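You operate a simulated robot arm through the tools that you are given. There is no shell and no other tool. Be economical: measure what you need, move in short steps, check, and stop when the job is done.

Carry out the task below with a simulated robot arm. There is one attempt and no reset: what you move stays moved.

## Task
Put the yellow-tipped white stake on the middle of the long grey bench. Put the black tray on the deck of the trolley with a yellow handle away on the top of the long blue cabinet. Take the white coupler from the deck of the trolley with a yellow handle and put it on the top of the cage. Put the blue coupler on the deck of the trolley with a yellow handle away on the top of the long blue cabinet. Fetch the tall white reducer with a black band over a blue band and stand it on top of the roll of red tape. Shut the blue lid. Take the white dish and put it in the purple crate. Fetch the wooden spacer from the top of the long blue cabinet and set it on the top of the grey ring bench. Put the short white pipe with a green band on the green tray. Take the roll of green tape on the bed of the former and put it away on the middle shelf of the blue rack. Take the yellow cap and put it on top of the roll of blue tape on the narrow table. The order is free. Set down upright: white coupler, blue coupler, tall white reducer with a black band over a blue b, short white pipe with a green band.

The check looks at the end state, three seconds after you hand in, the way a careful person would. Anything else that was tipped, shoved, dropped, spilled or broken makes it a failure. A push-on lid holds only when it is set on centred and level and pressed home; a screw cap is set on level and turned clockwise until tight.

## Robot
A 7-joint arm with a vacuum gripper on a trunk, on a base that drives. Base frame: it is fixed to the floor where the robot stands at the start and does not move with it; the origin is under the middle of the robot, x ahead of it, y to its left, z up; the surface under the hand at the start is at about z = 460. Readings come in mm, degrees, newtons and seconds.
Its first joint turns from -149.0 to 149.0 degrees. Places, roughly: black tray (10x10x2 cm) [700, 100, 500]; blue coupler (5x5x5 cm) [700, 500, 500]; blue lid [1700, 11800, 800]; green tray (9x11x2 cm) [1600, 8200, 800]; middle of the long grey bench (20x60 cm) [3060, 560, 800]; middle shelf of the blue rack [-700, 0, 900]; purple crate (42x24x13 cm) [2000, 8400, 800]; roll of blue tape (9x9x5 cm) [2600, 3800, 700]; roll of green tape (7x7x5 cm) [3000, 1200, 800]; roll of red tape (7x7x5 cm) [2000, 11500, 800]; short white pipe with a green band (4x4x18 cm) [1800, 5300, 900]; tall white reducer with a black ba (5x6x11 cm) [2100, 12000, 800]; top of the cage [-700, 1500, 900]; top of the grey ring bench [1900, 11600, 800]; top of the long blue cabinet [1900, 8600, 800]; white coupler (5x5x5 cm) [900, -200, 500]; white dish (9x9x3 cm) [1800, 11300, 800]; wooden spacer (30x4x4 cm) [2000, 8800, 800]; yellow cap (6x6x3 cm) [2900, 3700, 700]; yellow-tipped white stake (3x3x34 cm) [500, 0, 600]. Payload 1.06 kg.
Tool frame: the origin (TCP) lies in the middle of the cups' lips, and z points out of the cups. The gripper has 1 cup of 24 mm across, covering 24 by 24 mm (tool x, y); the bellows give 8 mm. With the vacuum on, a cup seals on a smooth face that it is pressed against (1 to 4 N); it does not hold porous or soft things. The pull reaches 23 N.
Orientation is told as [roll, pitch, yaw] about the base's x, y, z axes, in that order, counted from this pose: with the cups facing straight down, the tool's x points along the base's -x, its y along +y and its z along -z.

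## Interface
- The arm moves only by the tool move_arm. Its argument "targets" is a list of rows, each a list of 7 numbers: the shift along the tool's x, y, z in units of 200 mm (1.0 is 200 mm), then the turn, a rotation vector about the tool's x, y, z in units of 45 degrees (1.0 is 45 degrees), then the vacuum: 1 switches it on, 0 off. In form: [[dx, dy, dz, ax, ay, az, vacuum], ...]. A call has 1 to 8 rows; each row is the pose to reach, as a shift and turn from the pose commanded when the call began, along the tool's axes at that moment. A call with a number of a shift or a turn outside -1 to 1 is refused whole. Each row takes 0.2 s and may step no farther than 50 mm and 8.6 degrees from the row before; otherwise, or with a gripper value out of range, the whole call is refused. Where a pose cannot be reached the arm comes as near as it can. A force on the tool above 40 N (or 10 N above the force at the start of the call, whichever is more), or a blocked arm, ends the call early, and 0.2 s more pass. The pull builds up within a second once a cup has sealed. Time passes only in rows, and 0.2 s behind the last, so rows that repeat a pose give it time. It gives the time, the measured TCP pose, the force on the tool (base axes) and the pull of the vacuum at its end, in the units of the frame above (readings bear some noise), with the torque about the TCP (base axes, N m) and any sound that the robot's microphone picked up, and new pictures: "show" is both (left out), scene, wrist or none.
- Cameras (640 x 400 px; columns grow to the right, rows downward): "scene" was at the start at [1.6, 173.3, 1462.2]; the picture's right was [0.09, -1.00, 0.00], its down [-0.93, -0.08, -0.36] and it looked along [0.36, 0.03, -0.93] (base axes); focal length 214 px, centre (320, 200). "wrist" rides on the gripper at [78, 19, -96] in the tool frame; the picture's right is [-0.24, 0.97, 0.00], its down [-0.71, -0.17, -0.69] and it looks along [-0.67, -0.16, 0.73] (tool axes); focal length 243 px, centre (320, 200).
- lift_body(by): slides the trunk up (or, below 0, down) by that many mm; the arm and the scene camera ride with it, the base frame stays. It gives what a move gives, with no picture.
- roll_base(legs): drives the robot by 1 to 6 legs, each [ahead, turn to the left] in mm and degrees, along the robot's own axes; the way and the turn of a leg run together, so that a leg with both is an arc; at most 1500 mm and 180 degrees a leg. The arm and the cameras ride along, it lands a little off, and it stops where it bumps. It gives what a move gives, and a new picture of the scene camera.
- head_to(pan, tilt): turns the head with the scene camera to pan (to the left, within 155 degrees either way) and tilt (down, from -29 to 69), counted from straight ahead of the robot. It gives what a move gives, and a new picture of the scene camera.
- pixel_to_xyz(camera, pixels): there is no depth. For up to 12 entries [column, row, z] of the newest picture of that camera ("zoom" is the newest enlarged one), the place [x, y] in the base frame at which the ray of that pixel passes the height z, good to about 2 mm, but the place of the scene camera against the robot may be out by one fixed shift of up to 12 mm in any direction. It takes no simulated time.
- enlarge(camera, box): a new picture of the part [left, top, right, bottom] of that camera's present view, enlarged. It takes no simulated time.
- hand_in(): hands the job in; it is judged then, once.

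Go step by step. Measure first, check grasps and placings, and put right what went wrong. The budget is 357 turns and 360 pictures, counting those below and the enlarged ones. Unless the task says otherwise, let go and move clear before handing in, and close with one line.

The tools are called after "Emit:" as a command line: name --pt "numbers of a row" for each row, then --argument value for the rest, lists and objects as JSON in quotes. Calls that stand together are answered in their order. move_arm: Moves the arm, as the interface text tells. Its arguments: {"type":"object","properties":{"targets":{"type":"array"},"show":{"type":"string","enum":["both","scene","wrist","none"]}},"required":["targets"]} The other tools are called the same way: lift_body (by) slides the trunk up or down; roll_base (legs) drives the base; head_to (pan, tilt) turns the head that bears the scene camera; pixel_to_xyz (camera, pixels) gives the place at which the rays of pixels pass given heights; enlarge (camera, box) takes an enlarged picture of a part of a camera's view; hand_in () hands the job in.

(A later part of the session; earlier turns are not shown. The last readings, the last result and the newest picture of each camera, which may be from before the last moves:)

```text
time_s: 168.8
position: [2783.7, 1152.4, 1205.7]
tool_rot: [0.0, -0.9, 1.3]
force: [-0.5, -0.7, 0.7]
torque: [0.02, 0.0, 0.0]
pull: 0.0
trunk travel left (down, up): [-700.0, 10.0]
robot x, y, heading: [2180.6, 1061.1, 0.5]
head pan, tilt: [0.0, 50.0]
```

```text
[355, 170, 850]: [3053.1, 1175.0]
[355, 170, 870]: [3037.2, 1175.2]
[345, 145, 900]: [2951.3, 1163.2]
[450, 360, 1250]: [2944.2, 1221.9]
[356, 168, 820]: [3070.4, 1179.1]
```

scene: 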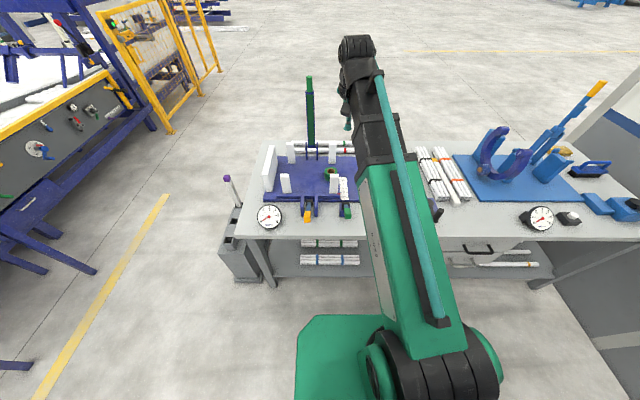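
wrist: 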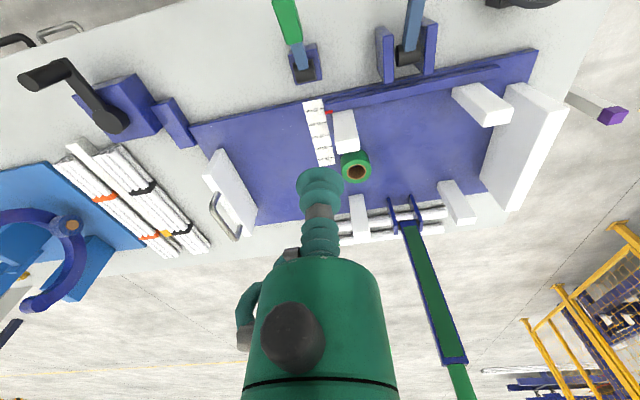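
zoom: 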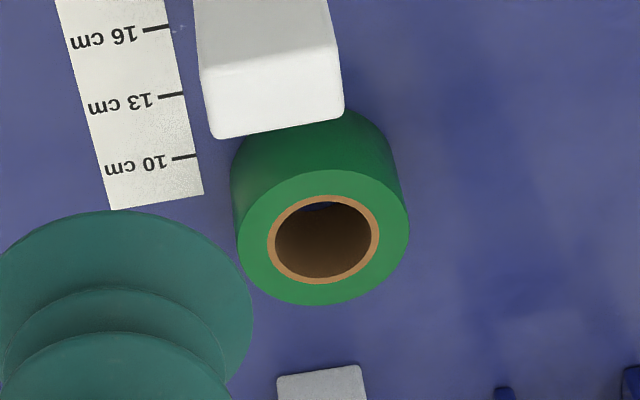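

The roll (Ø70, hole ~40) has too narrow a rim for the cup, so it needs a side grip. I study the surroundings of the roll on the former.

Emit:
enlarge --camera "scene" --box '[240, 120, 400, 240]'

Emit:
enlarge --camera "wrist" --box '[180, 40, 560, 270]'

```text
3.33 times, centred on (320, 180) of scene
```

zoom: 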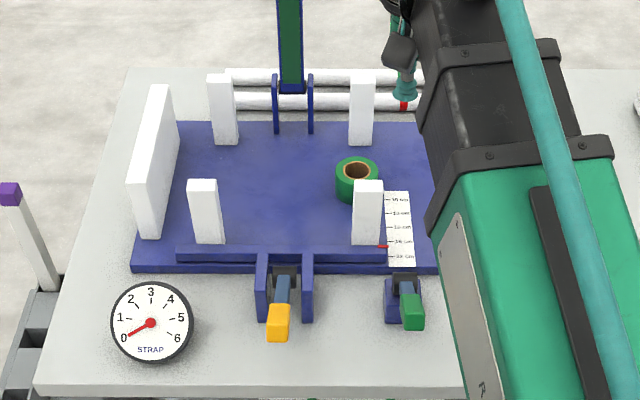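

```text
1.68 times, centred on (370, 155) of wrist
```

zoom: 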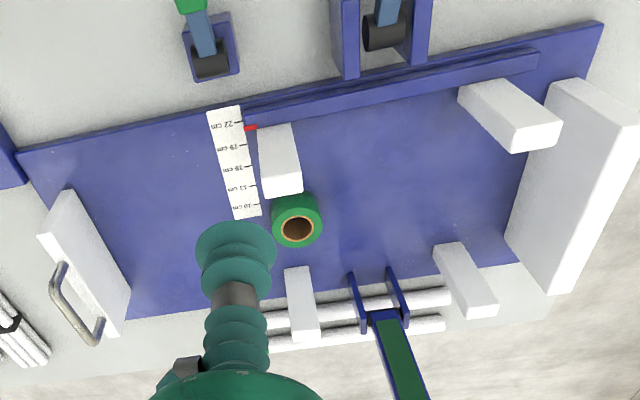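

Emit:
pixel_to_xyz --camera "zoom" --pixels '[[299, 228, 860], [299, 228, 870], [130, 290, 815], [68, 190, 815], [45, 235, 900], [110, 335, 900], [20, 155, 812], [602, 25, 812], [300, 195, 900], [295, 130, 815], [290, 270, 900], [300, 222, 815]]'

```text
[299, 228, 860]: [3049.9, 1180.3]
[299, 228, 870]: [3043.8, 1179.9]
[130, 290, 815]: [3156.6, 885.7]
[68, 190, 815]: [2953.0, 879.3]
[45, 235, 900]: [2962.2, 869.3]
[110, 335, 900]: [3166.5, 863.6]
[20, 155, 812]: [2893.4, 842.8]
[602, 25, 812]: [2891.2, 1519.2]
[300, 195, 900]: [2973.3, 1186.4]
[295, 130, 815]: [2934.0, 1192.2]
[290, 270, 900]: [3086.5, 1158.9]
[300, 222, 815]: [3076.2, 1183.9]
```

Emit:
pixel_to_xyz --camera "zoom" --pixels '[[460, 95, 900], [560, 120, 900], [515, 153, 900], [500, 80, 815], [510, 240, 815], [525, 155, 815], [375, 50, 840], [425, 60, 900], [350, 320, 900], [408, 320, 900]]'

Emit:
head_to --pan 0 --tilt 25

Emit:
enlarge --camera "scene" --box '[280, 60, 440, 200]'

```text
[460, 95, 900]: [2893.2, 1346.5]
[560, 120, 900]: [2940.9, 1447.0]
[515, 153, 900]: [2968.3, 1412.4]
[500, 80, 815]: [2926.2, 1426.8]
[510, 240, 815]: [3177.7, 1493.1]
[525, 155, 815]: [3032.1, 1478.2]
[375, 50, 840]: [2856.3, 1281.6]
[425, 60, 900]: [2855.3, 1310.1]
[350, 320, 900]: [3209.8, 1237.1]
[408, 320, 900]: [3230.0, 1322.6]
```

```text
time_s: 169.7
position: [2784.3, 1151.9, 1205.6]
tool_rot: [-0.2, -1.0, 1.3]
force: [0.6, -0.1, -0.2]
torque: [-0.01, 0.02, -0.01]
pull: 0.1
trunk travel left (down, up): [-700.0, 10.0]
robot x, y, heading: [2182.1, 1059.0, 0.5]
head pan, tilt: [0.0, 25.0]
```

scene: 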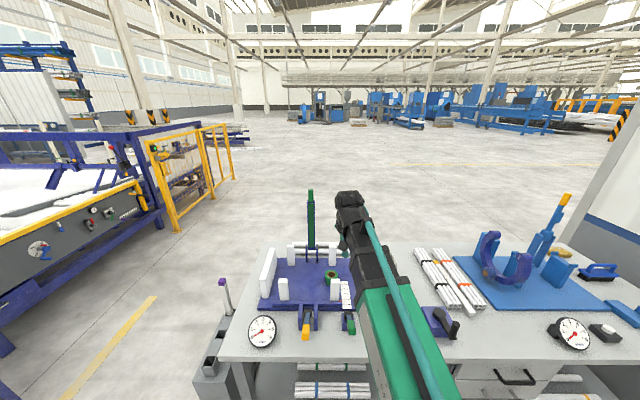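

```text
2.86 times, centred on (360, 130) of scene
```

zoom: 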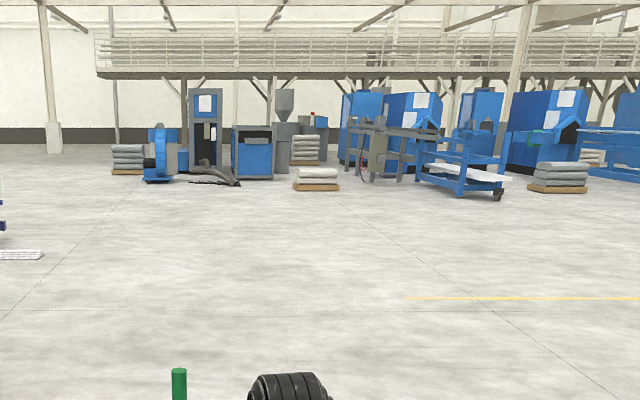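

The roll can't be side-gripped deep on the bed, but the bed front is open at y≈970: I can put the cup into the hole, slide the roll to the bench's front edge and grip its side there. First I move above the roll.

Emit:
roll_base --legs '[[80, 0]]'

Emit:
move_arm --pt "-0.23 0.03 0.05 0 0.004 0 0" --pt "-0.46 0.06 0.1 0 0.008 0 0" --pt "-0.69 0.09 0.15 0 0.012 0 0" --pt "-0.91 0.12 0.2 0 0.02 0 0" --show "none"

Emit:
lift_body --by -240

Emit:
move_arm --pt "0 0 0 0 0 0 0" --show "wrist"

```text
time_s: 170.7
position: [2863.8, 1152.8, 1206.1]
tool_rot: [-0.2, -0.8, 1.3]
force: [0.7, -0.5, -0.1]
torque: [-0.01, 0.03, -0.02]
pull: 0.1
trunk travel left (down, up): [-700.0, 10.0]
robot x, y, heading: [2262.3, 1062.6, 0.6]
head pan, tilt: [0.0, 25.0]
```

scene: 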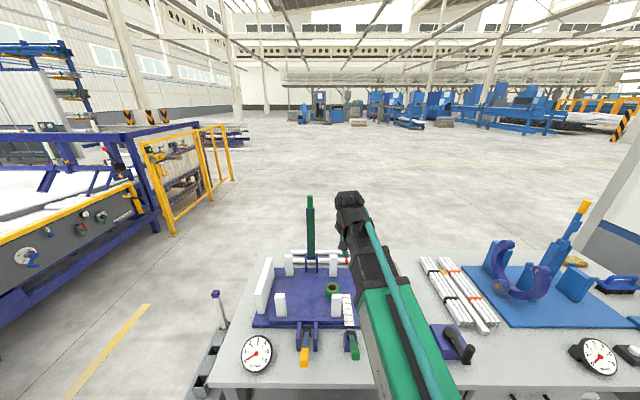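

```text
time_s: 171.7
position: [3046.9, 1181.3, 1167.9]
tool_rot: [-0.1, 0.0, 1.3]
force: [0.0, -0.7, -0.5]
torque: [0.02, -0.01, 0.03]
pull: 0.0
trunk travel left (down, up): [-700.0, 10.0]
robot x, y, heading: [2257.7, 1058.1, 0.2]
head pan, tilt: [0.0, 25.0]
```

```text
time_s: 174.2
position: [3045.4, 1181.0, 928.5]
tool_rot: [-0.1, 0.0, 1.3]
force: [0.1, -0.1, -0.6]
torque: [0.04, 0.0, -0.01]
pull: 0.0
trunk travel left (down, up): [-460.0, 250.0]
robot x, y, heading: [2257.6, 1059.2, 0.6]
head pan, tilt: [0.0, 25.0]
```

```text
time_s: 174.6
position: [3046.2, 1180.8, 927.8]
tool_rot: [-0.2, 0.1, 1.3]
force: [0.6, -0.1, -0.2]
torque: [0.03, 0.01, 0.0]
pull: 0.1
trunk travel left (down, up): [-460.0, 250.0]
robot x, y, heading: [2256.1, 1056.9, 0.4]
head pan, tilt: [0.0, 25.0]
```

wrist: 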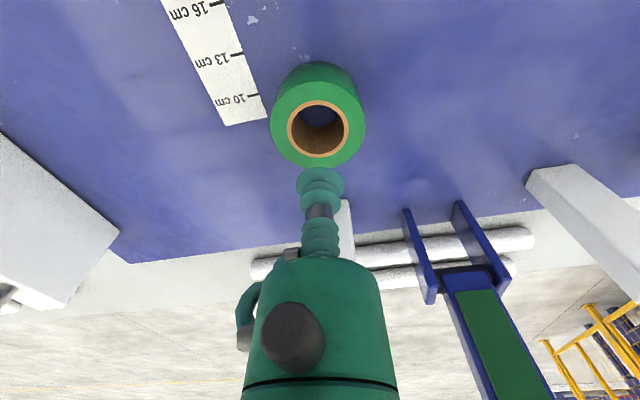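

Emit:
pixel_to_xyz --camera "wrist" --pixels '[[318, 129, 862], [272, 118, 862], [365, 122, 862], [318, 165, 862], [289, 130, 862], [349, 130, 862], [318, 62, 812]]'

Emit:
move_arm --pt "0 0 0 0 0 0.17 0" --pt "0 0 0 0 0 0.34 0" --pt "0 0 0 0 0 0.51 0" --pt "0 0 0 0 0 0.68 0" --pt "0 0 0 0 0 0.85 0" --pt "0 0 0 0 0 1 0" --show "none"

Emit:
move_arm --pt "0 0 0 0 0 0.17 0" --pt "0 0 0 0 0 0.34 0" --pt "0 0 0 0 0 0.51 0" --pt "0 0 0 0 0 0.68 0" --pt "0 0 0 0 0 0.85 0" --pt "0 0 0 0 0 1 0" --show "wrist"

```text
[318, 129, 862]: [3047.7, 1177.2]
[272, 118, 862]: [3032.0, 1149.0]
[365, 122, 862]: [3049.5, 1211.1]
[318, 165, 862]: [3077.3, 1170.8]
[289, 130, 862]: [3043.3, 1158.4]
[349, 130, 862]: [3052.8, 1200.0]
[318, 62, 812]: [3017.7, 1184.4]
```

```text
time_s: 176.0
position: [3047.0, 1180.0, 927.6]
tool_rot: [-0.1, -0.1, -43.9]
force: [0.7, -0.1, -0.2]
torque: [0.01, 0.0, -0.01]
pull: 0.0
trunk travel left (down, up): [-460.0, 250.0]
robot x, y, heading: [2259.3, 1061.1, 0.4]
head pan, tilt: [0.0, 25.0]
```

```text
time_s: 177.4
position: [3045.9, 1181.0, 928.2]
tool_rot: [-0.1, -0.2, -88.9]
force: [0.0, 0.5, -0.4]
torque: [0.01, 0.0, -0.01]
pull: 0.0
trunk travel left (down, up): [-460.0, 250.0]
robot x, y, heading: [2260.8, 1062.6, 0.6]
head pan, tilt: [0.0, 25.0]
```

wrist: 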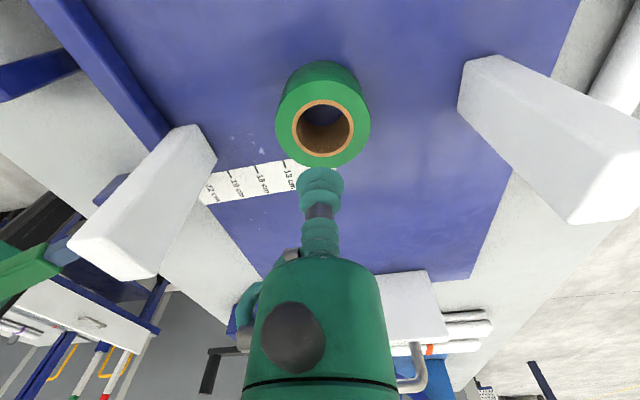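

The cup is over the hole (≈3047,1179) and posts are clear. I insert the cup about 30 mm without vacuum and drag −y slightly to test.

Emit:
move_arm --pt "-0.005 0.005 0.2 0 0 0 0" --pt "-0.005 0.005 0.4 0 0 0 0" --pt "-0.005 0.005 0.48 0 0 0 0" --pt "-0.08 0.005 0.48 0 0 0 0" --pt "-0.15 0.005 0.48 0 0 0 0" --pt "-0.22 0.005 0.48 0 0 0 0" --show "wrist"

```text
time_s: 178.1
position: [3046.3, 1179.0, 855.9]
tool_rot: [0.4, 0.0, -88.8]
force: [-4.2, -0.3, 21.1]
torque: [0.0, -0.07, 0.02]
pull: 0.1
trunk travel left (down, up): [-460.0, 250.0]
robot x, y, heading: [2259.1, 1058.8, 0.3]
head pan, tilt: [0.0, 25.0]
stopped in row 3: the force on the tool passed its limit at 60 N (the readings are from after the stop); the commanded pose is now the measured one
```

wrist: 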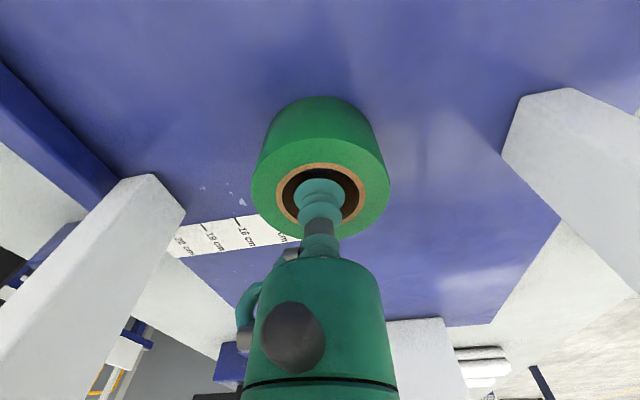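

The cup met a floor inside the roll's hole at z≈856, so it may seal there. I switch the vacuum on.

Emit:
move_arm --pt "0 0 0.0 0 0 0 1" --pt "0 0 -0.01 0 0 0 1" --pt "0 0 -0.02 0 0 0 1" --pt "0 0 -0.02 0 0 0 1" --pt "0 0 -0.02 0 0 0 1" --show "none"

```text
time_s: 179.3
position: [3047.7, 1180.2, 857.4]
tool_rot: [0.3, -0.1, -88.8]
force: [-0.9, -0.7, 2.8]
torque: [0.02, -0.06, 0.03]
pull: 22.8
trunk travel left (down, up): [-460.0, 250.0]
robot x, y, heading: [2259.7, 1061.1, 0.3]
head pan, tilt: [0.0, 25.0]
```

Sealed (22.8 N). I lift straight up.

Emit:
move_arm --pt "0 0 -0.05 0 0 0 1" --pt "0 0 -0.25 0 0 0 1" --pt "0 0 -0.45 0 0 0 1" --show "none"

Emit:
lift_body --by 240

Emit:
move_arm --pt "0 0 0.1 0 0 0 1" --show "wrist"

```text
time_s: 180.1
position: [3048.2, 1179.6, 947.7]
tool_rot: [0.4, -0.1, -88.8]
force: [0.0, 0.4, -0.6]
torque: [0.04, 0.01, -0.02]
pull: 22.7
trunk travel left (down, up): [-460.0, 250.0]
robot x, y, heading: [2256.8, 1061.6, 0.3]
head pan, tilt: [0.0, 25.0]
```

```text
time_s: 182.6
position: [3047.0, 1180.2, 1187.3]
tool_rot: [0.2, -0.1, -88.9]
force: [0.6, 0.2, -1.4]
torque: [0.0, 0.01, 0.0]
pull: 23.0
trunk travel left (down, up): [-700.0, 10.0]
robot x, y, heading: [2257.5, 1062.0, 0.5]
head pan, tilt: [0.0, 25.0]
```

```text
time_s: 183.0
position: [3047.3, 1181.0, 1166.8]
tool_rot: [0.3, -0.1, -88.8]
force: [-0.7, 0.1, -0.6]
torque: [0.0, -0.03, -0.01]
pull: 23.1
trunk travel left (down, up): [-700.0, 10.0]
robot x, y, heading: [2253.4, 1062.9, 0.3]
head pan, tilt: [0.0, 25.0]
```

wrist: 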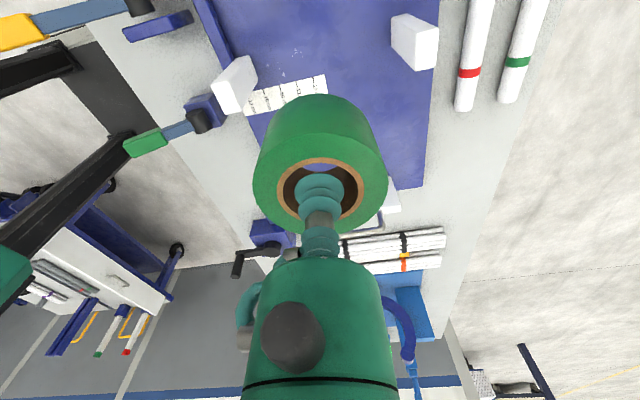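

Green roll is held. I retract the arm and drive back toward the blue rack.

Emit:
move_arm --pt "0 -0.25 0 0 0 0 1" --pt "0 -0.5 0 0 0 0 1" --pt "0 -0.75 0 0 0 0 1" --pt "0 -1 0 0 0 0 1" --show "none"

Emit:
roll_base --legs '[[-80, 0], [0, 173.5], [1400, 0], [336, 0], [0, 65], [700, 0]]'

```text
time_s: 184.0
position: [2847.0, 1174.2, 1165.4]
tool_rot: [0.3, -0.2, -88.8]
force: [-0.2, 0.2, -1.5]
torque: [-0.02, 0.01, 0.03]
pull: 22.6
trunk travel left (down, up): [-700.0, 10.0]
robot x, y, heading: [2258.2, 1059.1, 0.5]
head pan, tilt: [0.0, 25.0]
```

```text
time_s: 206.8
position: [-138.7, 124.7, 1164.4]
tool_rot: [0.3, -0.1, 148.3]
force: [-0.9, -1.2, -0.8]
torque: [0.05, 0.01, 0.0]
pull: 23.6
trunk travel left (down, up): [-700.0, 10.0]
robot x, y, heading: [90.4, 683.2, -122.3]
head pan, tilt: [0.0, 25.0]
```

scene: 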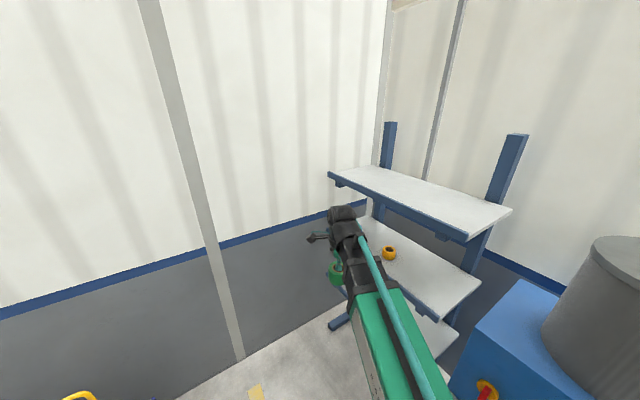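

I look closer at the rack's shelves.

Emit:
enlarge --camera "scene" --box '[310, 110, 540, 370]'

Emit:
pixel_to_xyz --camera "scene" --pixels '[[437, 319, 900], [481, 278, 900], [328, 176, 1300], [467, 241, 1300], [512, 210, 1300], [467, 241, 1250], [388, 253, 945]]'

```text
1.54 times, centred on (425, 240) of scene
```

zoom: 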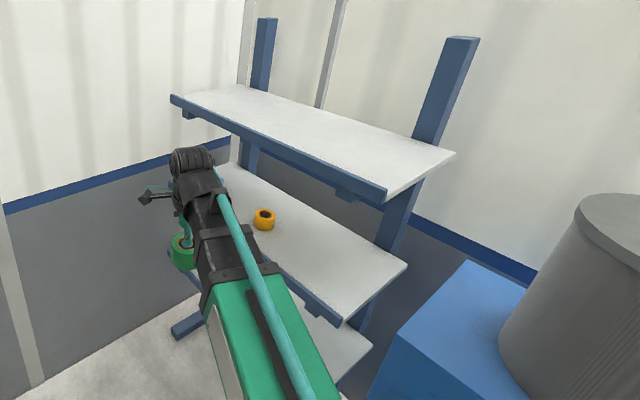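

```text
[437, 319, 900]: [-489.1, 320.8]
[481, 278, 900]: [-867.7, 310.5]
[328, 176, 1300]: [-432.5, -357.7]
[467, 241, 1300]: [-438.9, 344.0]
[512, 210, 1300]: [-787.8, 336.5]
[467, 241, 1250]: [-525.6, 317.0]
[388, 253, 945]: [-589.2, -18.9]
```

Emit:
pixel_to_xyz --camera "scene" --pixels '[[343, 212, 1250], [343, 212, 1300], [343, 212, 1350], [343, 212, 1400], [338, 273, 1170], [328, 215, 1350], [358, 210, 1350], [312, 238, 1250]]'

Emit:
enlarge --camera "scene" --box '[290, 190, 410, 310]'

```text
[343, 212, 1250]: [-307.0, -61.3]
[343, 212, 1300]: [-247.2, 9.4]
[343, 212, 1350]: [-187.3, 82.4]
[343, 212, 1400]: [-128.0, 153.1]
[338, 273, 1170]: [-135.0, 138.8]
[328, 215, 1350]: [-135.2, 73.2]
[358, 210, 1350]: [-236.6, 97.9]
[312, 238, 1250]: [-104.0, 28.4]
```

```text
3.33 times, centred on (350, 250) of scene
```

zoom: 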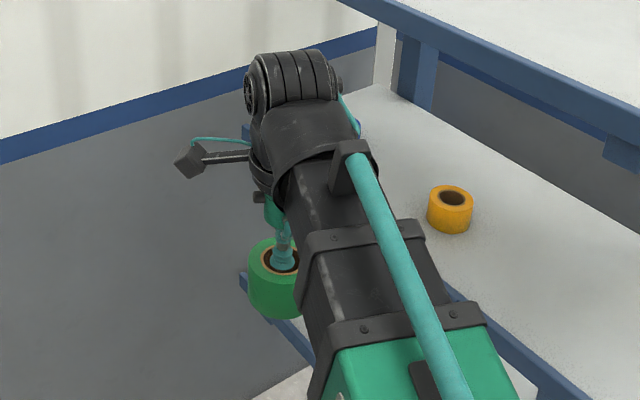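

Wrist axis is ~200 mm above the cup, so the roll can be set near the shelf's front edge. I retract the arm more, then reposition backwards in front of the rack.

Emit:
move_arm --pt "-0.03 -0.2 0.1 0 0 0 1" --pt "-0.06 -0.4 0.2 0 0 0 1" --pt "-0.105 -0.64 0.3 0 0 0 1" --show "none"

```text
refused: row 3 steps farther than a row can; nothing moved
```

Emit:
move_arm --pt "-0.03 -0.2 0.1 0 0 0 1" --pt "-0.06 -0.4 0.2 0 0 0 1" --pt "-0.09 -0.55 0.3 0 0 0 1" --pt "-0.105 -0.64 0.3 0 0 0 1" --show "none"

```text
time_s: 207.8
position: [-110.0, 192.3, 1116.5]
tool_rot: [0.3, -0.2, 148.2]
force: [-1.5, 0.6, 0.5]
torque: [0.01, -0.03, 0.05]
pull: 23.1
out of reach, approached as far as the arm can: row 2, 3, 4
trunk travel left (down, up): [-700.0, 10.0]
robot x, y, heading: [89.1, 683.6, -122.3]
head pan, tilt: [0.0, 25.0]
```

Reach is now 530. I drive to about (60,350) and turn to face the rack diagonally.

Emit:
roll_base --legs '[[0, 27.3], [334, 0], [0, -58]]'

Emit:
move_arm --pt "0 0 0 0 0 0 1" --show "wrist"

```text
time_s: 213.9
position: [-362.6, 29.4, 1116.1]
tool_rot: [0.2, -0.2, 117.5]
force: [-0.1, -1.0, -1.1]
torque: [-0.03, 0.0, 0.01]
pull: 22.9
trunk travel left (down, up): [-700.0, 10.0]
robot x, y, heading: [58.9, 347.6, -153.3]
head pan, tilt: [0.0, 25.0]
```

scene: 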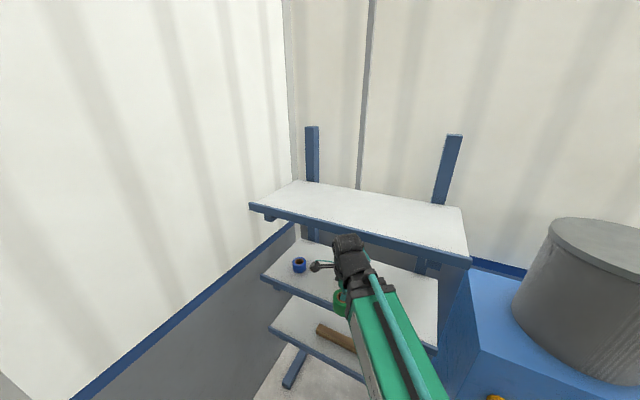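

```text
time_s: 214.3
position: [-362.0, 28.4, 1115.3]
tool_rot: [0.3, -0.1, 117.5]
force: [0.1, 0.1, -0.6]
torque: [-0.01, -0.01, 0.02]
pull: 23.2
trunk travel left (down, up): [-700.0, 10.0]
robot x, y, heading: [60.8, 349.0, -153.5]
head pan, tilt: [0.0, 25.0]
```

wrist: 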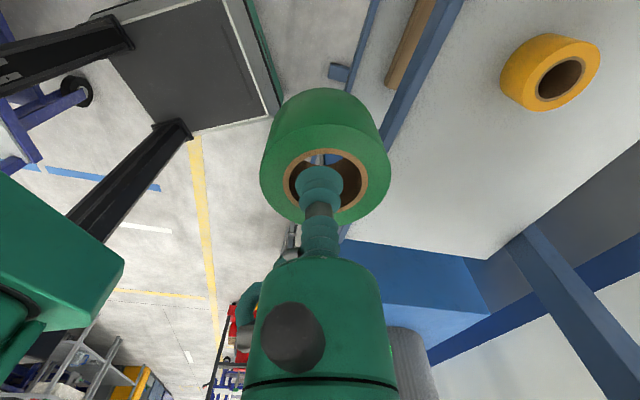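

I measure the shelf edge, its end and the yellow roll.

Emit:
pixel_to_xyz --camera "wrist" --pixels '[[464, 0, 900], [400, 130, 900], [352, 225, 900], [488, 258, 900], [560, 78, 945], [530, 105, 900], [450, 150, 900], [338, 70, 900]]'

Emit:
pixel_to_xyz --camera "scene" --pixels '[[437, 347, 900], [250, 208, 1250], [250, 208, 1220], [471, 265, 1250], [471, 265, 1220], [250, 203, 1290], [263, 280, 900]]'

```text
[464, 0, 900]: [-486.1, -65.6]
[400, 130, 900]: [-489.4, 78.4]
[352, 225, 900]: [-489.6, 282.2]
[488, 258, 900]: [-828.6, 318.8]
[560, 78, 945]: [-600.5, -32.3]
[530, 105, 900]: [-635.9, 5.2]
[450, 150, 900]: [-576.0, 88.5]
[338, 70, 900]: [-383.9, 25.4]
```

```text
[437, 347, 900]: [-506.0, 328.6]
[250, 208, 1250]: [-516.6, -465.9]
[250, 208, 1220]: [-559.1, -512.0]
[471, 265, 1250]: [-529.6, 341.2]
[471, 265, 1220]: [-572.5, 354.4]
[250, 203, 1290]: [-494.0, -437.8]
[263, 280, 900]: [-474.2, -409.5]
```

Shelf front at x −488, end y 319; yellow roll at (−600,−32). I lower to just above shelf height in front, then slide in to (−535,130).

Emit:
lift_body --by -153

Emit:
move_arm --pt "-0.17 0.106 0 0 0 0 1" --pt "-0.34 0.212 0 0 0 0 1" --pt "-0.51 0.319 0 0 0 0 1" --show "both"

```text
time_s: 216.1
position: [-362.0, 28.0, 962.6]
tool_rot: [0.2, -0.1, 117.5]
force: [0.0, 1.1, -1.9]
torque: [-0.02, -0.04, 0.02]
pull: 23.3
trunk travel left (down, up): [-547.0, 163.0]
robot x, y, heading: [56.9, 346.7, -153.3]
head pan, tilt: [0.0, 25.0]
```

```text
time_s: 216.9
position: [-465.8, 90.8, 963.4]
tool_rot: [0.3, -0.2, 117.4]
force: [-0.5, 0.5, -1.3]
torque: [0.06, -0.01, -0.01]
pull: 22.7
trunk travel left (down, up): [-547.0, 163.0]
robot x, y, heading: [58.7, 347.6, -153.4]
head pan, tilt: [0.0, 25.0]
```

scene: 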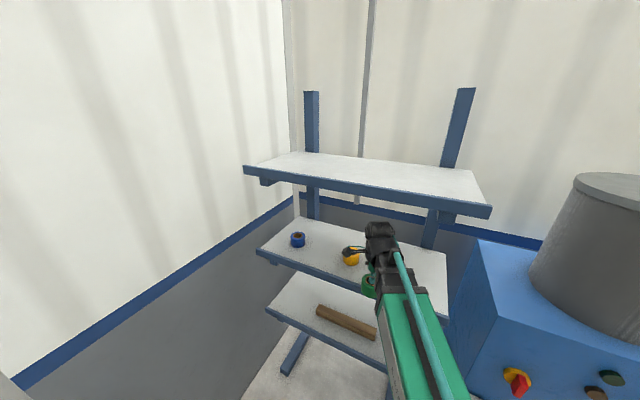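
wrist: 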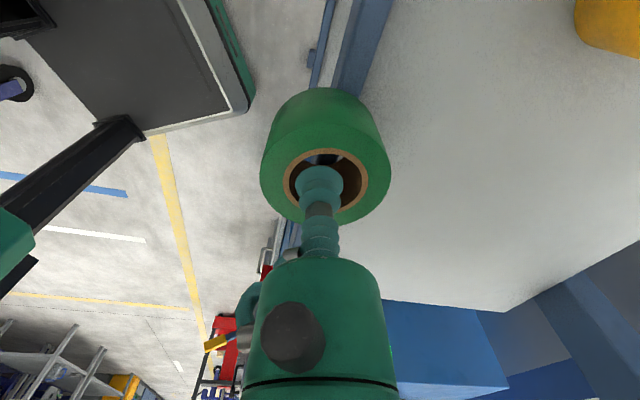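

Clear of the top shelf so far; I continue in and lower to contact.

Emit:
move_arm --pt "-0.17 0.106 0 0 0 0 1" --pt "-0.35 0.22 0 0 0 0 1" --pt "-0.35 0.22 0.04 0 0 0 1" --pt "-0.35 0.22 0.06 0 0 0 1" --pt "-0.35 0.22 0.08 0 0 0 1" --pt "-0.35 0.22 0.09 0 0 0 1" --show "wrist"

```text
time_s: 218.3
position: [-536.0, 132.8, 944.9]
tool_rot: [0.3, -0.2, 117.5]
force: [2.2, 1.4, 3.8]
torque: [-0.06, 0.06, 0.02]
pull: 22.7
trunk travel left (down, up): [-547.0, 163.0]
robot x, y, heading: [56.0, 345.3, -153.1]
head pan, tilt: [0.0, 25.0]
```

wrist: 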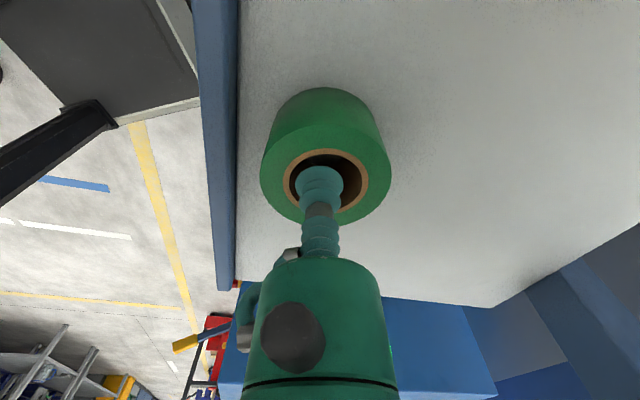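

Contact at z 945 fully on the shelf. I release and rise ~20 mm, then back out.

Emit:
move_arm --pt "0 0 0 0 0 0 0" --pt "0 0 0 0 0 0 0" --pt "0 0 -0.01 0 0 0 0" --pt "0 0 -0.03 0 0 0 0" --pt "0 0 -0.09 0 0 0 0" --pt "0 0 -0.15 0 0 0 0" --show "wrist"

```text
time_s: 219.7
position: [-537.5, 131.7, 975.5]
tool_rot: [0.1, -0.1, 117.6]
force: [0.5, 0.5, -0.6]
torque: [-0.02, 0.01, -0.04]
pull: 0.0
trunk travel left (down, up): [-547.0, 163.0]
robot x, y, heading: [58.1, 348.0, -153.3]
head pan, tilt: [0.0, 25.0]
```

wrist: 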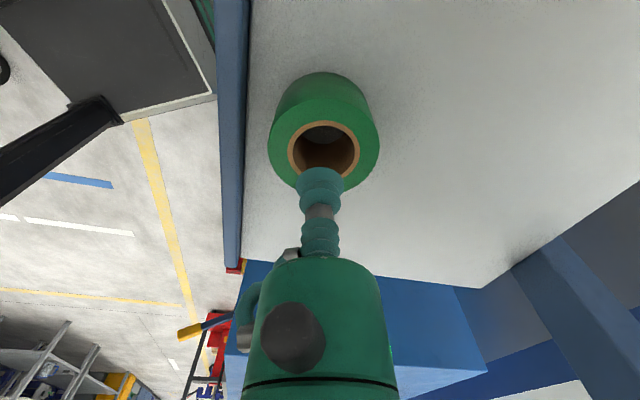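

Green roll is placed. I back out, raise, and turn to the trolley for the blue coupler.

Emit:
move_arm --pt "0.2 -0.125 0 0 0 0 0" --pt "0.4 -0.25 0 0 0 0 0" --pt "0.6 -0.375 0 0 0 0 0" --pt "0.8 -0.5 0 0 0 0 0" --show "none"

Emit:
lift_body --by 155

Emit:
roll_base --legs '[[0, 168]]'

Emit:
move_arm --pt "0 0 0 0 0 0 0" --show "wrist"

```text
time_s: 220.7
position: [-373.1, 34.5, 974.6]
tool_rot: [0.2, -0.1, 117.4]
force: [0.2, 0.5, 0.6]
torque: [0.02, 0.0, -0.04]
pull: 0.1
trunk travel left (down, up): [-547.0, 163.0]
robot x, y, heading: [57.1, 349.2, -153.3]
head pan, tilt: [0.0, 25.0]
```

```text
time_s: 222.5
position: [-373.5, 34.8, 1130.5]
tool_rot: [0.2, -0.1, 117.4]
force: [-0.3, -0.4, -0.2]
torque: [0.0, 0.02, 0.01]
pull: 0.1
trunk travel left (down, up): [-702.0, 8.0]
robot x, y, heading: [57.4, 349.2, -153.4]
head pan, tilt: [0.0, 25.0]
```

```text
time_s: 229.7
position: [547.4, 558.2, 1129.7]
tool_rot: [0.2, -0.1, -75.3]
force: [1.0, 0.2, 0.1]
torque: [0.03, 0.02, 0.01]
pull: 0.1
trunk travel left (down, up): [-702.0, 8.0]
robot x, y, heading: [61.6, 346.5, 13.9]
head pan, tilt: [0.0, 25.0]
```

scene: 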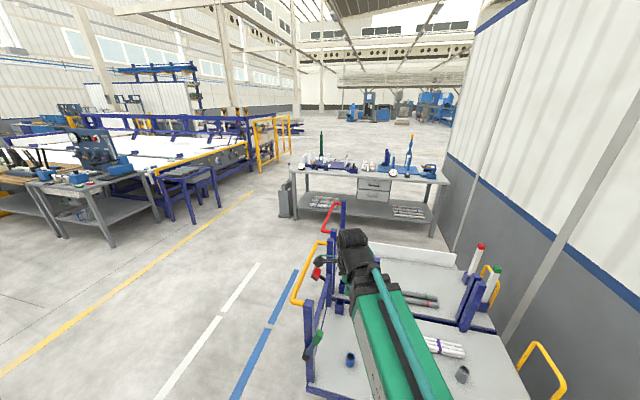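

```text
time_s: 230.1
position: [547.5, 557.0, 1130.1]
tool_rot: [0.3, -0.1, -75.3]
force: [0.3, -0.2, 1.2]
torque: [0.03, -0.05, 0.0]
pull: 0.0
trunk travel left (down, up): [-702.0, 8.0]
robot x, y, heading: [57.0, 352.1, 13.8]
head pan, tilt: [0.0, 25.0]
```

wrist: 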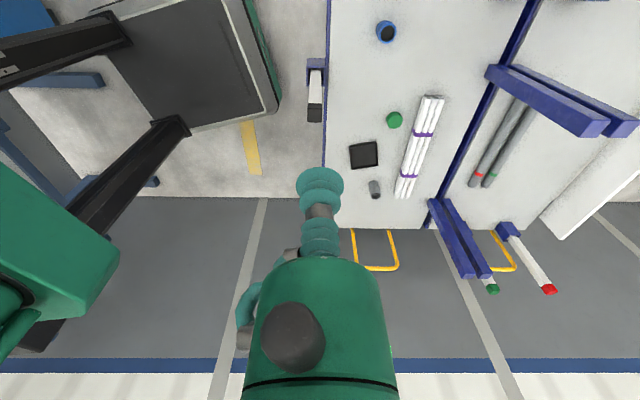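

Emit:
pixel_to_xyz --camera "wrist" --pixels '[[386, 32, 505], [363, 154, 475], [386, 32, 490]]'

Emit:
move_arm --pt "0 0.1 0 0 0 -0.17 0" --pt "0 0.2 0 0 0 -0.34 0" --pt "0 0.3 0 0 0 -0.51 0" --pt "0 0.4 0 0 0 -0.68 0" --pt "0 0.5 0 0 0 -0.85 0" --pt "0 0.6 0 0 0 -1 0" --show "none"

Emit:
move_arm --pt "0 0 0 0 0 -0.17 0" --pt "0 0 0 0 0 -0.34 0" --pt "0 0 0 0 0 -0.51 0" --pt "0 0 0 0 0 -0.67 0" --show "wrist"

```text
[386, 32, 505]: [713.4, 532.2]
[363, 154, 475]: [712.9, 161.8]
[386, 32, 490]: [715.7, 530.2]
```

```text
time_s: 231.5
position: [662.8, 588.2, 1130.3]
tool_rot: [0.1, -0.2, -30.1]
force: [0.3, 0.8, -0.1]
torque: [0.01, 0.02, 0.0]
pull: 0.1
trunk travel left (down, up): [-702.0, 8.0]
robot x, y, heading: [57.9, 344.9, 14.0]
head pan, tilt: [0.0, 25.0]
```

```text
time_s: 232.5
position: [663.2, 588.3, 1129.9]
tool_rot: [0.0, -0.3, 0.1]
force: [0.4, 0.6, -0.1]
torque: [0.02, -0.04, 0.0]
pull: 0.1
trunk travel left (down, up): [-702.0, 8.0]
robot x, y, heading: [56.8, 347.1, 14.2]
head pan, tilt: [0.0, 25.0]
```

wrist: 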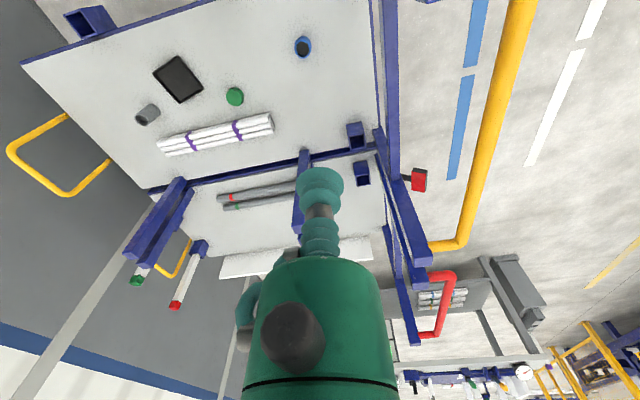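

Blue coupler ≈(714,531). I move over it and descend mainly with the arm so the forearm stays clear of the black stake.

Emit:
move_arm --pt "-0.1 -0.1 0.15 0 0 0 0" --pt "-0.2 -0.2 0.35 0 0 0 0" --pt "-0.255 -0.285 0.55 0 0 0 0" --pt "-0.255 -0.285 0.78 0 0 0 0" --pt "-0.255 -0.285 1 0 0 0 0" --show "none"

Emit:
move_arm --pt "0 0 0.25 0 0 0 0" --pt "0 0 0.5 0 0 0 0" --pt "0 0 0.75 0 0 0 0" --pt "0 0 1 0 0 0 0" --show "wrist"

```text
time_s: 233.7
position: [715.0, 531.3, 930.5]
tool_rot: [0.0, -0.3, 0.0]
force: [0.0, 1.4, -0.4]
torque: [-0.03, 0.0, 0.04]
pull: 0.0
trunk travel left (down, up): [-702.0, 8.0]
robot x, y, heading: [57.1, 347.3, 13.9]
head pan, tilt: [0.0, 25.0]
```

```text
time_s: 234.7
position: [715.5, 531.7, 728.7]
tool_rot: [0.0, -0.2, 0.0]
force: [-0.6, -0.6, 0.6]
torque: [0.01, 0.02, -0.01]
pull: 0.1
trunk travel left (down, up): [-702.0, 8.0]
robot x, y, heading: [54.6, 348.3, 14.0]
head pan, tilt: [0.0, 25.0]
```

wrist: 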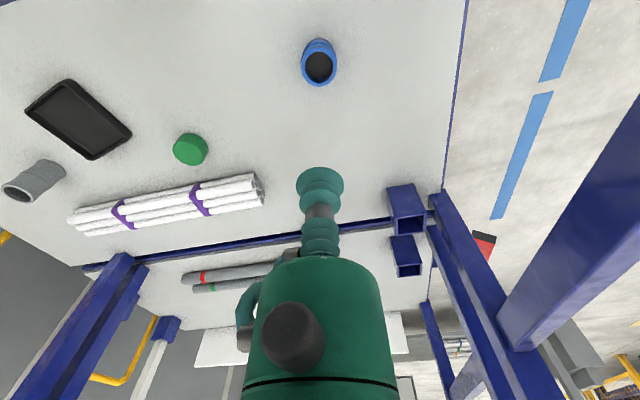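

Emit:
pixel_to_xyz --camera "wrist" --pixels '[[319, 68, 505], [319, 66, 495]]'

Emit:
move_arm --pt "0 0 0.25 0 0 0 0" --pt "0 0 0.5 0 0 0 0" --pt "0 0 0.75 0 0 0 0" --pt "0 0 0.85 0 0 0 0" --show "wrist"

```text
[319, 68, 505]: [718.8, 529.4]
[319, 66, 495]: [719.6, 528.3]
```

```text
time_s: 235.7
position: [717.1, 531.8, 560.3]
tool_rot: [0.1, -0.3, -0.2]
force: [0.2, -0.6, -0.1]
torque: [-0.01, 0.0, -0.04]
pull: 0.1
trunk travel left (down, up): [-702.0, 8.0]
robot x, y, heading: [55.5, 347.1, 13.9]
head pan, tilt: [0.0, 25.0]
```

wrist: 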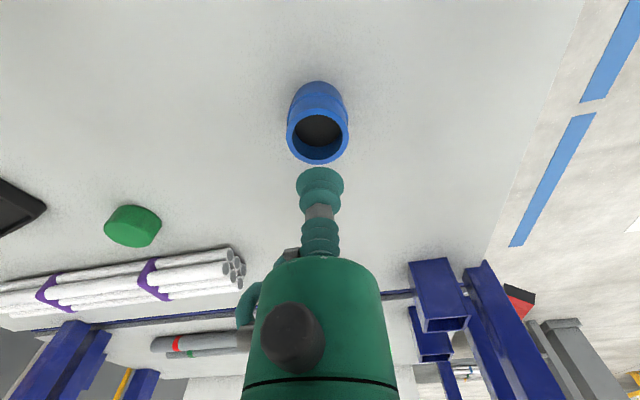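

The bore at (318,138) is centred under the cup as with the white one; I descend with vacuum.

Emit:
pixel_to_xyz --camera "wrist" --pixels '[[318, 138, 507], [286, 138, 507], [349, 138, 507]]'

Emit:
move_arm --pt "0 -0.005 0.2 0 0 0 1" --pt "0 -0.005 0.25 0 0 0 1" --pt "0 -0.005 0.27 0 0 0 1" --pt "0 -0.005 0.285 0 0 0 1" --pt "0 -0.005 0.29 0 0 0 1" --pt "0 -0.005 0.3 0 0 0 1" --show "none"

```text
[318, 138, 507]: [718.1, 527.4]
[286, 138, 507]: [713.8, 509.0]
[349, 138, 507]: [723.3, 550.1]
```

```text
time_s: 237.1
position: [716.1, 529.2, 502.0]
tool_rot: [0.1, -0.3, -0.1]
force: [1.8, -0.7, 20.4]
torque: [-0.06, 0.04, 0.01]
pull: 22.2
trunk travel left (down, up): [-702.0, 8.0]
robot x, y, heading: [56.7, 347.5, 14.2]
head pan, tilt: [0.0, 25.0]
```

Sealed. I lift to carry height.

Emit:
move_arm --pt "0 0 -0.03 0 0 0 1" --pt "0 0 -0.1 0 0 0 1" --pt "0 0 -0.3 0 0 0 1" --pt "0 0 -0.55 0 0 0 1" --pt "0 0 -0.8 0 0 0 1" --pt "0 0 -1 0 0 0 1" --show "none"

Emit:
move_arm --pt "0 0 -0.25 0 0 0 1" --pt "0 0 -0.5 0 0 0 1" --pt "0 0 -0.75 0 0 0 1" --pt "0 0 -1 0 0 0 1" --show "none"

Emit:
move_arm --pt "0.1 0 -0.25 0 0 0 1" --pt "0.2 0 -0.45 0 0 0 1" --pt "0.3 0 -0.65 0 0 0 1" --pt "0.4 0 -0.85 0 0 0 1" --pt "0.45 0 -1 0 0 0 1" --show "wrist"

```text
time_s: 238.5
position: [715.6, 529.8, 702.8]
tool_rot: [0.0, -0.2, -0.1]
force: [0.6, 0.7, -0.6]
torque: [-0.01, 0.01, 0.06]
pull: 22.6
trunk travel left (down, up): [-702.0, 8.0]
robot x, y, heading: [55.0, 346.9, 14.3]
head pan, tilt: [0.0, 25.0]
```

```text
time_s: 239.5
position: [715.0, 532.8, 901.5]
tool_rot: [0.0, -0.3, -0.1]
force: [-0.3, 0.0, -0.8]
torque: [-0.02, 0.0, -0.03]
pull: 22.9
trunk travel left (down, up): [-702.0, 8.0]
robot x, y, heading: [59.8, 344.8, 14.0]
head pan, tilt: [0.0, 25.0]
```

```text
refused: row 1 steps farther than a row can; nothing moved
```

Held. I finish raising and look down the aisle toward +y.

Emit:
move_arm --pt "0.1 0 -0.2 0 0 0 1" --pt "0.2 0 -0.4 0 0 0 1" --pt "0.3 0 -0.6 0 0 0 1" --pt "0.4 0 -0.8 0 0 0 1" --pt "0.45 0 -1 0 0 0 1" --show "none"

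Emit:
head_to --pan 72 --tilt 12

Emit:
pixel_to_xyz --camera "scene" --pixels '[[320, 300, 0], [320, 250, 0], [320, 200, 0], [250, 250, 0], [400, 250, 0]]'

Emit:
enlarge --camera "scene" --box '[160, 80, 480, 280]'

```text
time_s: 240.7
position: [621.8, 530.9, 1100.9]
tool_rot: [0.0, -0.3, -0.1]
force: [0.1, -0.7, -0.8]
torque: [0.01, -0.01, -0.01]
pull: 22.6
trunk travel left (down, up): [-702.0, 8.0]
robot x, y, heading: [57.6, 344.3, 13.8]
head pan, tilt: [0.0, 25.0]
```

```text
time_s: 242.2
position: [623.1, 530.5, 1099.3]
tool_rot: [0.0, -0.3, -0.1]
force: [-0.5, 0.2, -1.7]
torque: [-0.04, -0.01, 0.03]
pull: 23.1
trunk travel left (down, up): [-702.0, 8.0]
robot x, y, heading: [61.3, 348.7, 14.1]
head pan, tilt: [72.0, 12.0]
```

scene: 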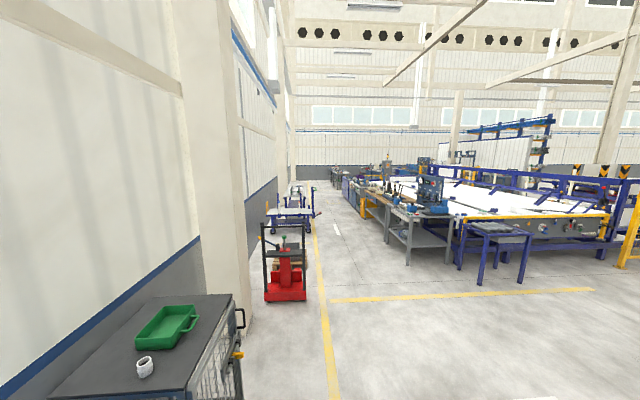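

```text
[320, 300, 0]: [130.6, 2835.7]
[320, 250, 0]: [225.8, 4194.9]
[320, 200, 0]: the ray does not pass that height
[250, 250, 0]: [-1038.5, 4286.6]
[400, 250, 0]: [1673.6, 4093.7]
```

```text
2.00 times, centred on (320, 180) of scene
```

zoom: 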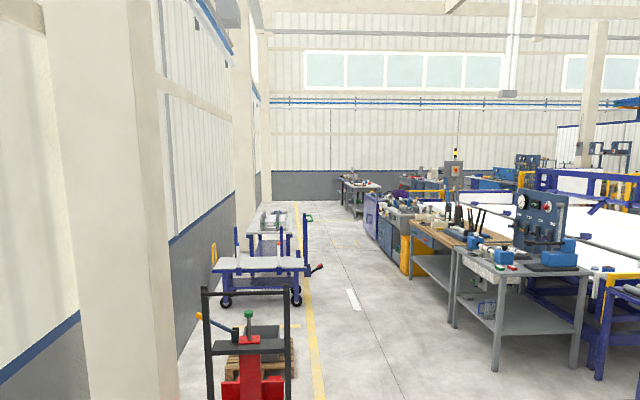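

The aisle is clear around x≈800. I raise a little more and drive toward the cabinet.

Emit:
move_arm --pt "0 0 -0.15 0 0 0 1" --pt "0 0 -0.3 0 0 0 1" --show "none"

Emit:
roll_base --legs '[[0, 69.6], [808, 0], [0, -23.1], [1321, 0], [0, 29.5], [1500, 0]]'

Emit:
head_to --pan -25 --tilt 15

```text
time_s: 242.8
position: [622.7, 529.6, 1160.2]
tool_rot: [0.0, -0.1, -0.2]
force: [-0.5, -0.3, -0.4]
torque: [0.0, -0.01, 0.03]
pull: 22.6
trunk travel left (down, up): [-702.0, 8.0]
robot x, y, heading: [54.5, 346.1, 14.0]
head pan, tilt: [72.0, 12.0]
```

```text
time_s: 266.0
position: [744.4, 4386.3, 1160.0]
tool_rot: [0.1, -0.1, 76.8]
force: [-0.1, -0.8, 0.2]
torque: [-0.01, -0.04, -0.03]
pull: 22.9
trunk travel left (down, up): [-702.0, 8.0]
robot x, y, heading: [792.8, 3794.8, 90.9]
head pan, tilt: [72.0, 12.0]
```

scene: 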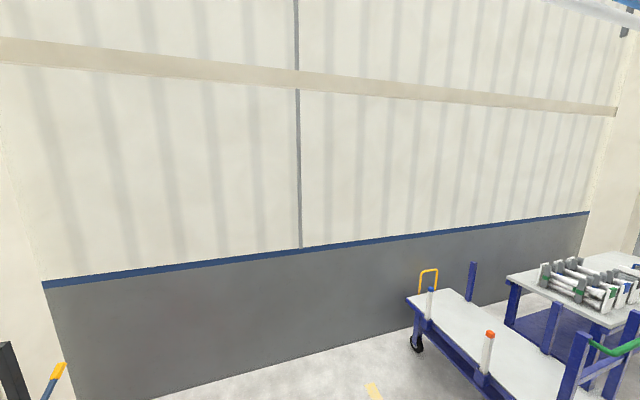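

```text
time_s: 267.7
position: [743.9, 4386.2, 1159.6]
tool_rot: [-0.1, -0.3, 76.7]
force: [0.7, 0.2, -0.7]
torque: [0.03, 0.03, 0.0]
pull: 22.8
trunk travel left (down, up): [-702.0, 8.0]
robot x, y, heading: [789.1, 3793.8, 90.9]
head pan, tilt: [-25.0, 15.0]
```

scene: 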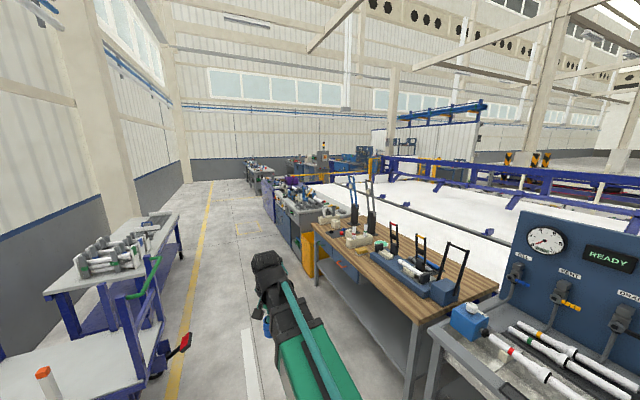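

Emit:
pixel_to_xyz --camera "scene" --pixels '[[188, 340, 500], [155, 265, 900], [312, 228, 800], [262, 195, 800], [405, 395, 0], [320, 285, 0], [273, 232, 0], [420, 318, 800]]'

Emit:
enlarge --camera "scene" --box '[200, 130, 440, 280]'

```text
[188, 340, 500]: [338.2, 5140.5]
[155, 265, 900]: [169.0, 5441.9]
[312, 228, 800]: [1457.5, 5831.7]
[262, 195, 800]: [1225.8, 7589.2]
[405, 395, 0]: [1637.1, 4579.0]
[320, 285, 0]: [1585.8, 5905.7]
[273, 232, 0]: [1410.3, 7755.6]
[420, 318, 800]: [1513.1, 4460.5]
```

```text
2.67 times, centred on (320, 205) of scene
```

zoom: 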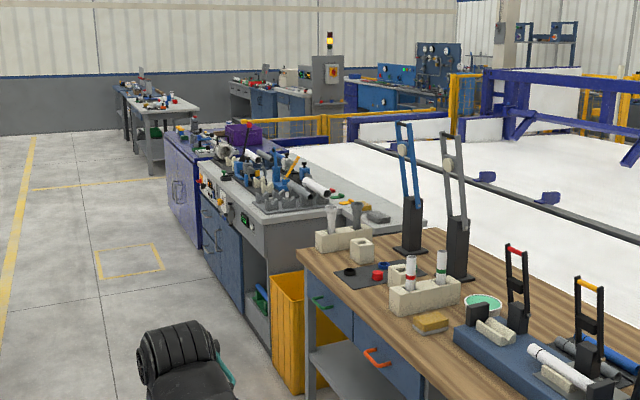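

Clear. I continue to about (850,8100).

Emit:
roll_base --legs '[[0, -1.7], [1500, 0], [1500, 0], [1300, 0]]'

Emit:
head_to --pan -70 --tilt 30

```text
time_s: 288.6
position: [906.0, 8682.6, 1159.0]
tool_rot: [0.1, -0.2, 73.7]
force: [-0.8, -0.7, -1.2]
torque: [0.01, -0.01, 0.03]
pull: 22.9
trunk travel left (down, up): [-702.0, 8.0]
robot x, y, heading: [923.9, 8087.7, 87.9]
head pan, tilt: [-25.0, 15.0]
```

scene: 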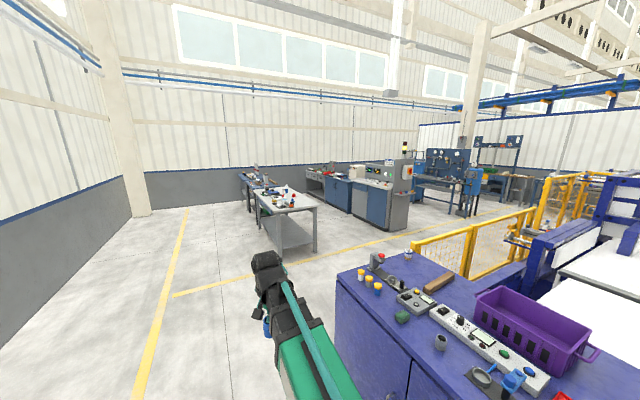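

```text
time_s: 289.8
position: [907.2, 8682.0, 1160.2]
tool_rot: [0.1, -0.2, 73.7]
force: [-0.4, 1.0, 0.0]
torque: [0.0, -0.01, 0.04]
pull: 22.8
trunk travel left (down, up): [-702.0, 8.0]
robot x, y, heading: [923.0, 8086.8, 87.7]
head pan, tilt: [-70.0, 30.0]
```

scene: 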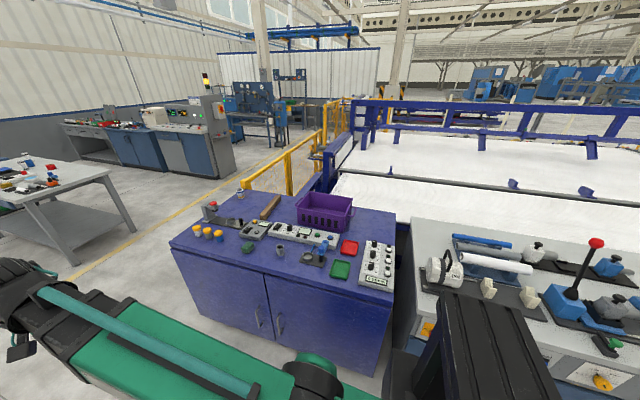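

The cabinet with crate, green tray and wooden spacer is in view. I enlarge it and measure free spots.

Emit:
enlarge --camera "scene" --box '[160, 170, 410, 310]'

Emit:
pixel_to_xyz --camera "zoom" --pixels '[[20, 170, 800], [200, 75, 800], [605, 100, 800], [590, 305, 800], [275, 95, 840], [365, 75, 930], [490, 100, 930], [460, 255, 810], [545, 240, 800], [150, 155, 830], [310, 165, 830], [380, 185, 810]]'

```text
2.56 times, centred on (285, 240) of scene
```

zoom: 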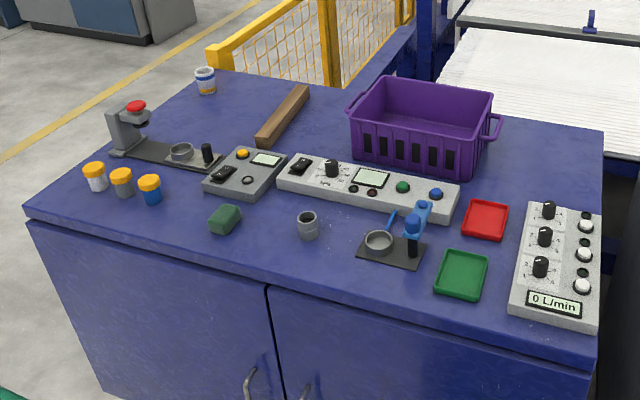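

```text
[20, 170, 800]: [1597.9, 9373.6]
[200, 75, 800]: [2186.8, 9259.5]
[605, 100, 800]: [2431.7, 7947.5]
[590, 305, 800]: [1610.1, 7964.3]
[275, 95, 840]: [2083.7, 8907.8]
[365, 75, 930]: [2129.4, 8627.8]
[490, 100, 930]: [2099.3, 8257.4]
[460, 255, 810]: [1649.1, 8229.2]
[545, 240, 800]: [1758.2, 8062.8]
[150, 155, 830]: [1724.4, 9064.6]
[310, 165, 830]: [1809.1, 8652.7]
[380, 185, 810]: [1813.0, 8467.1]
```

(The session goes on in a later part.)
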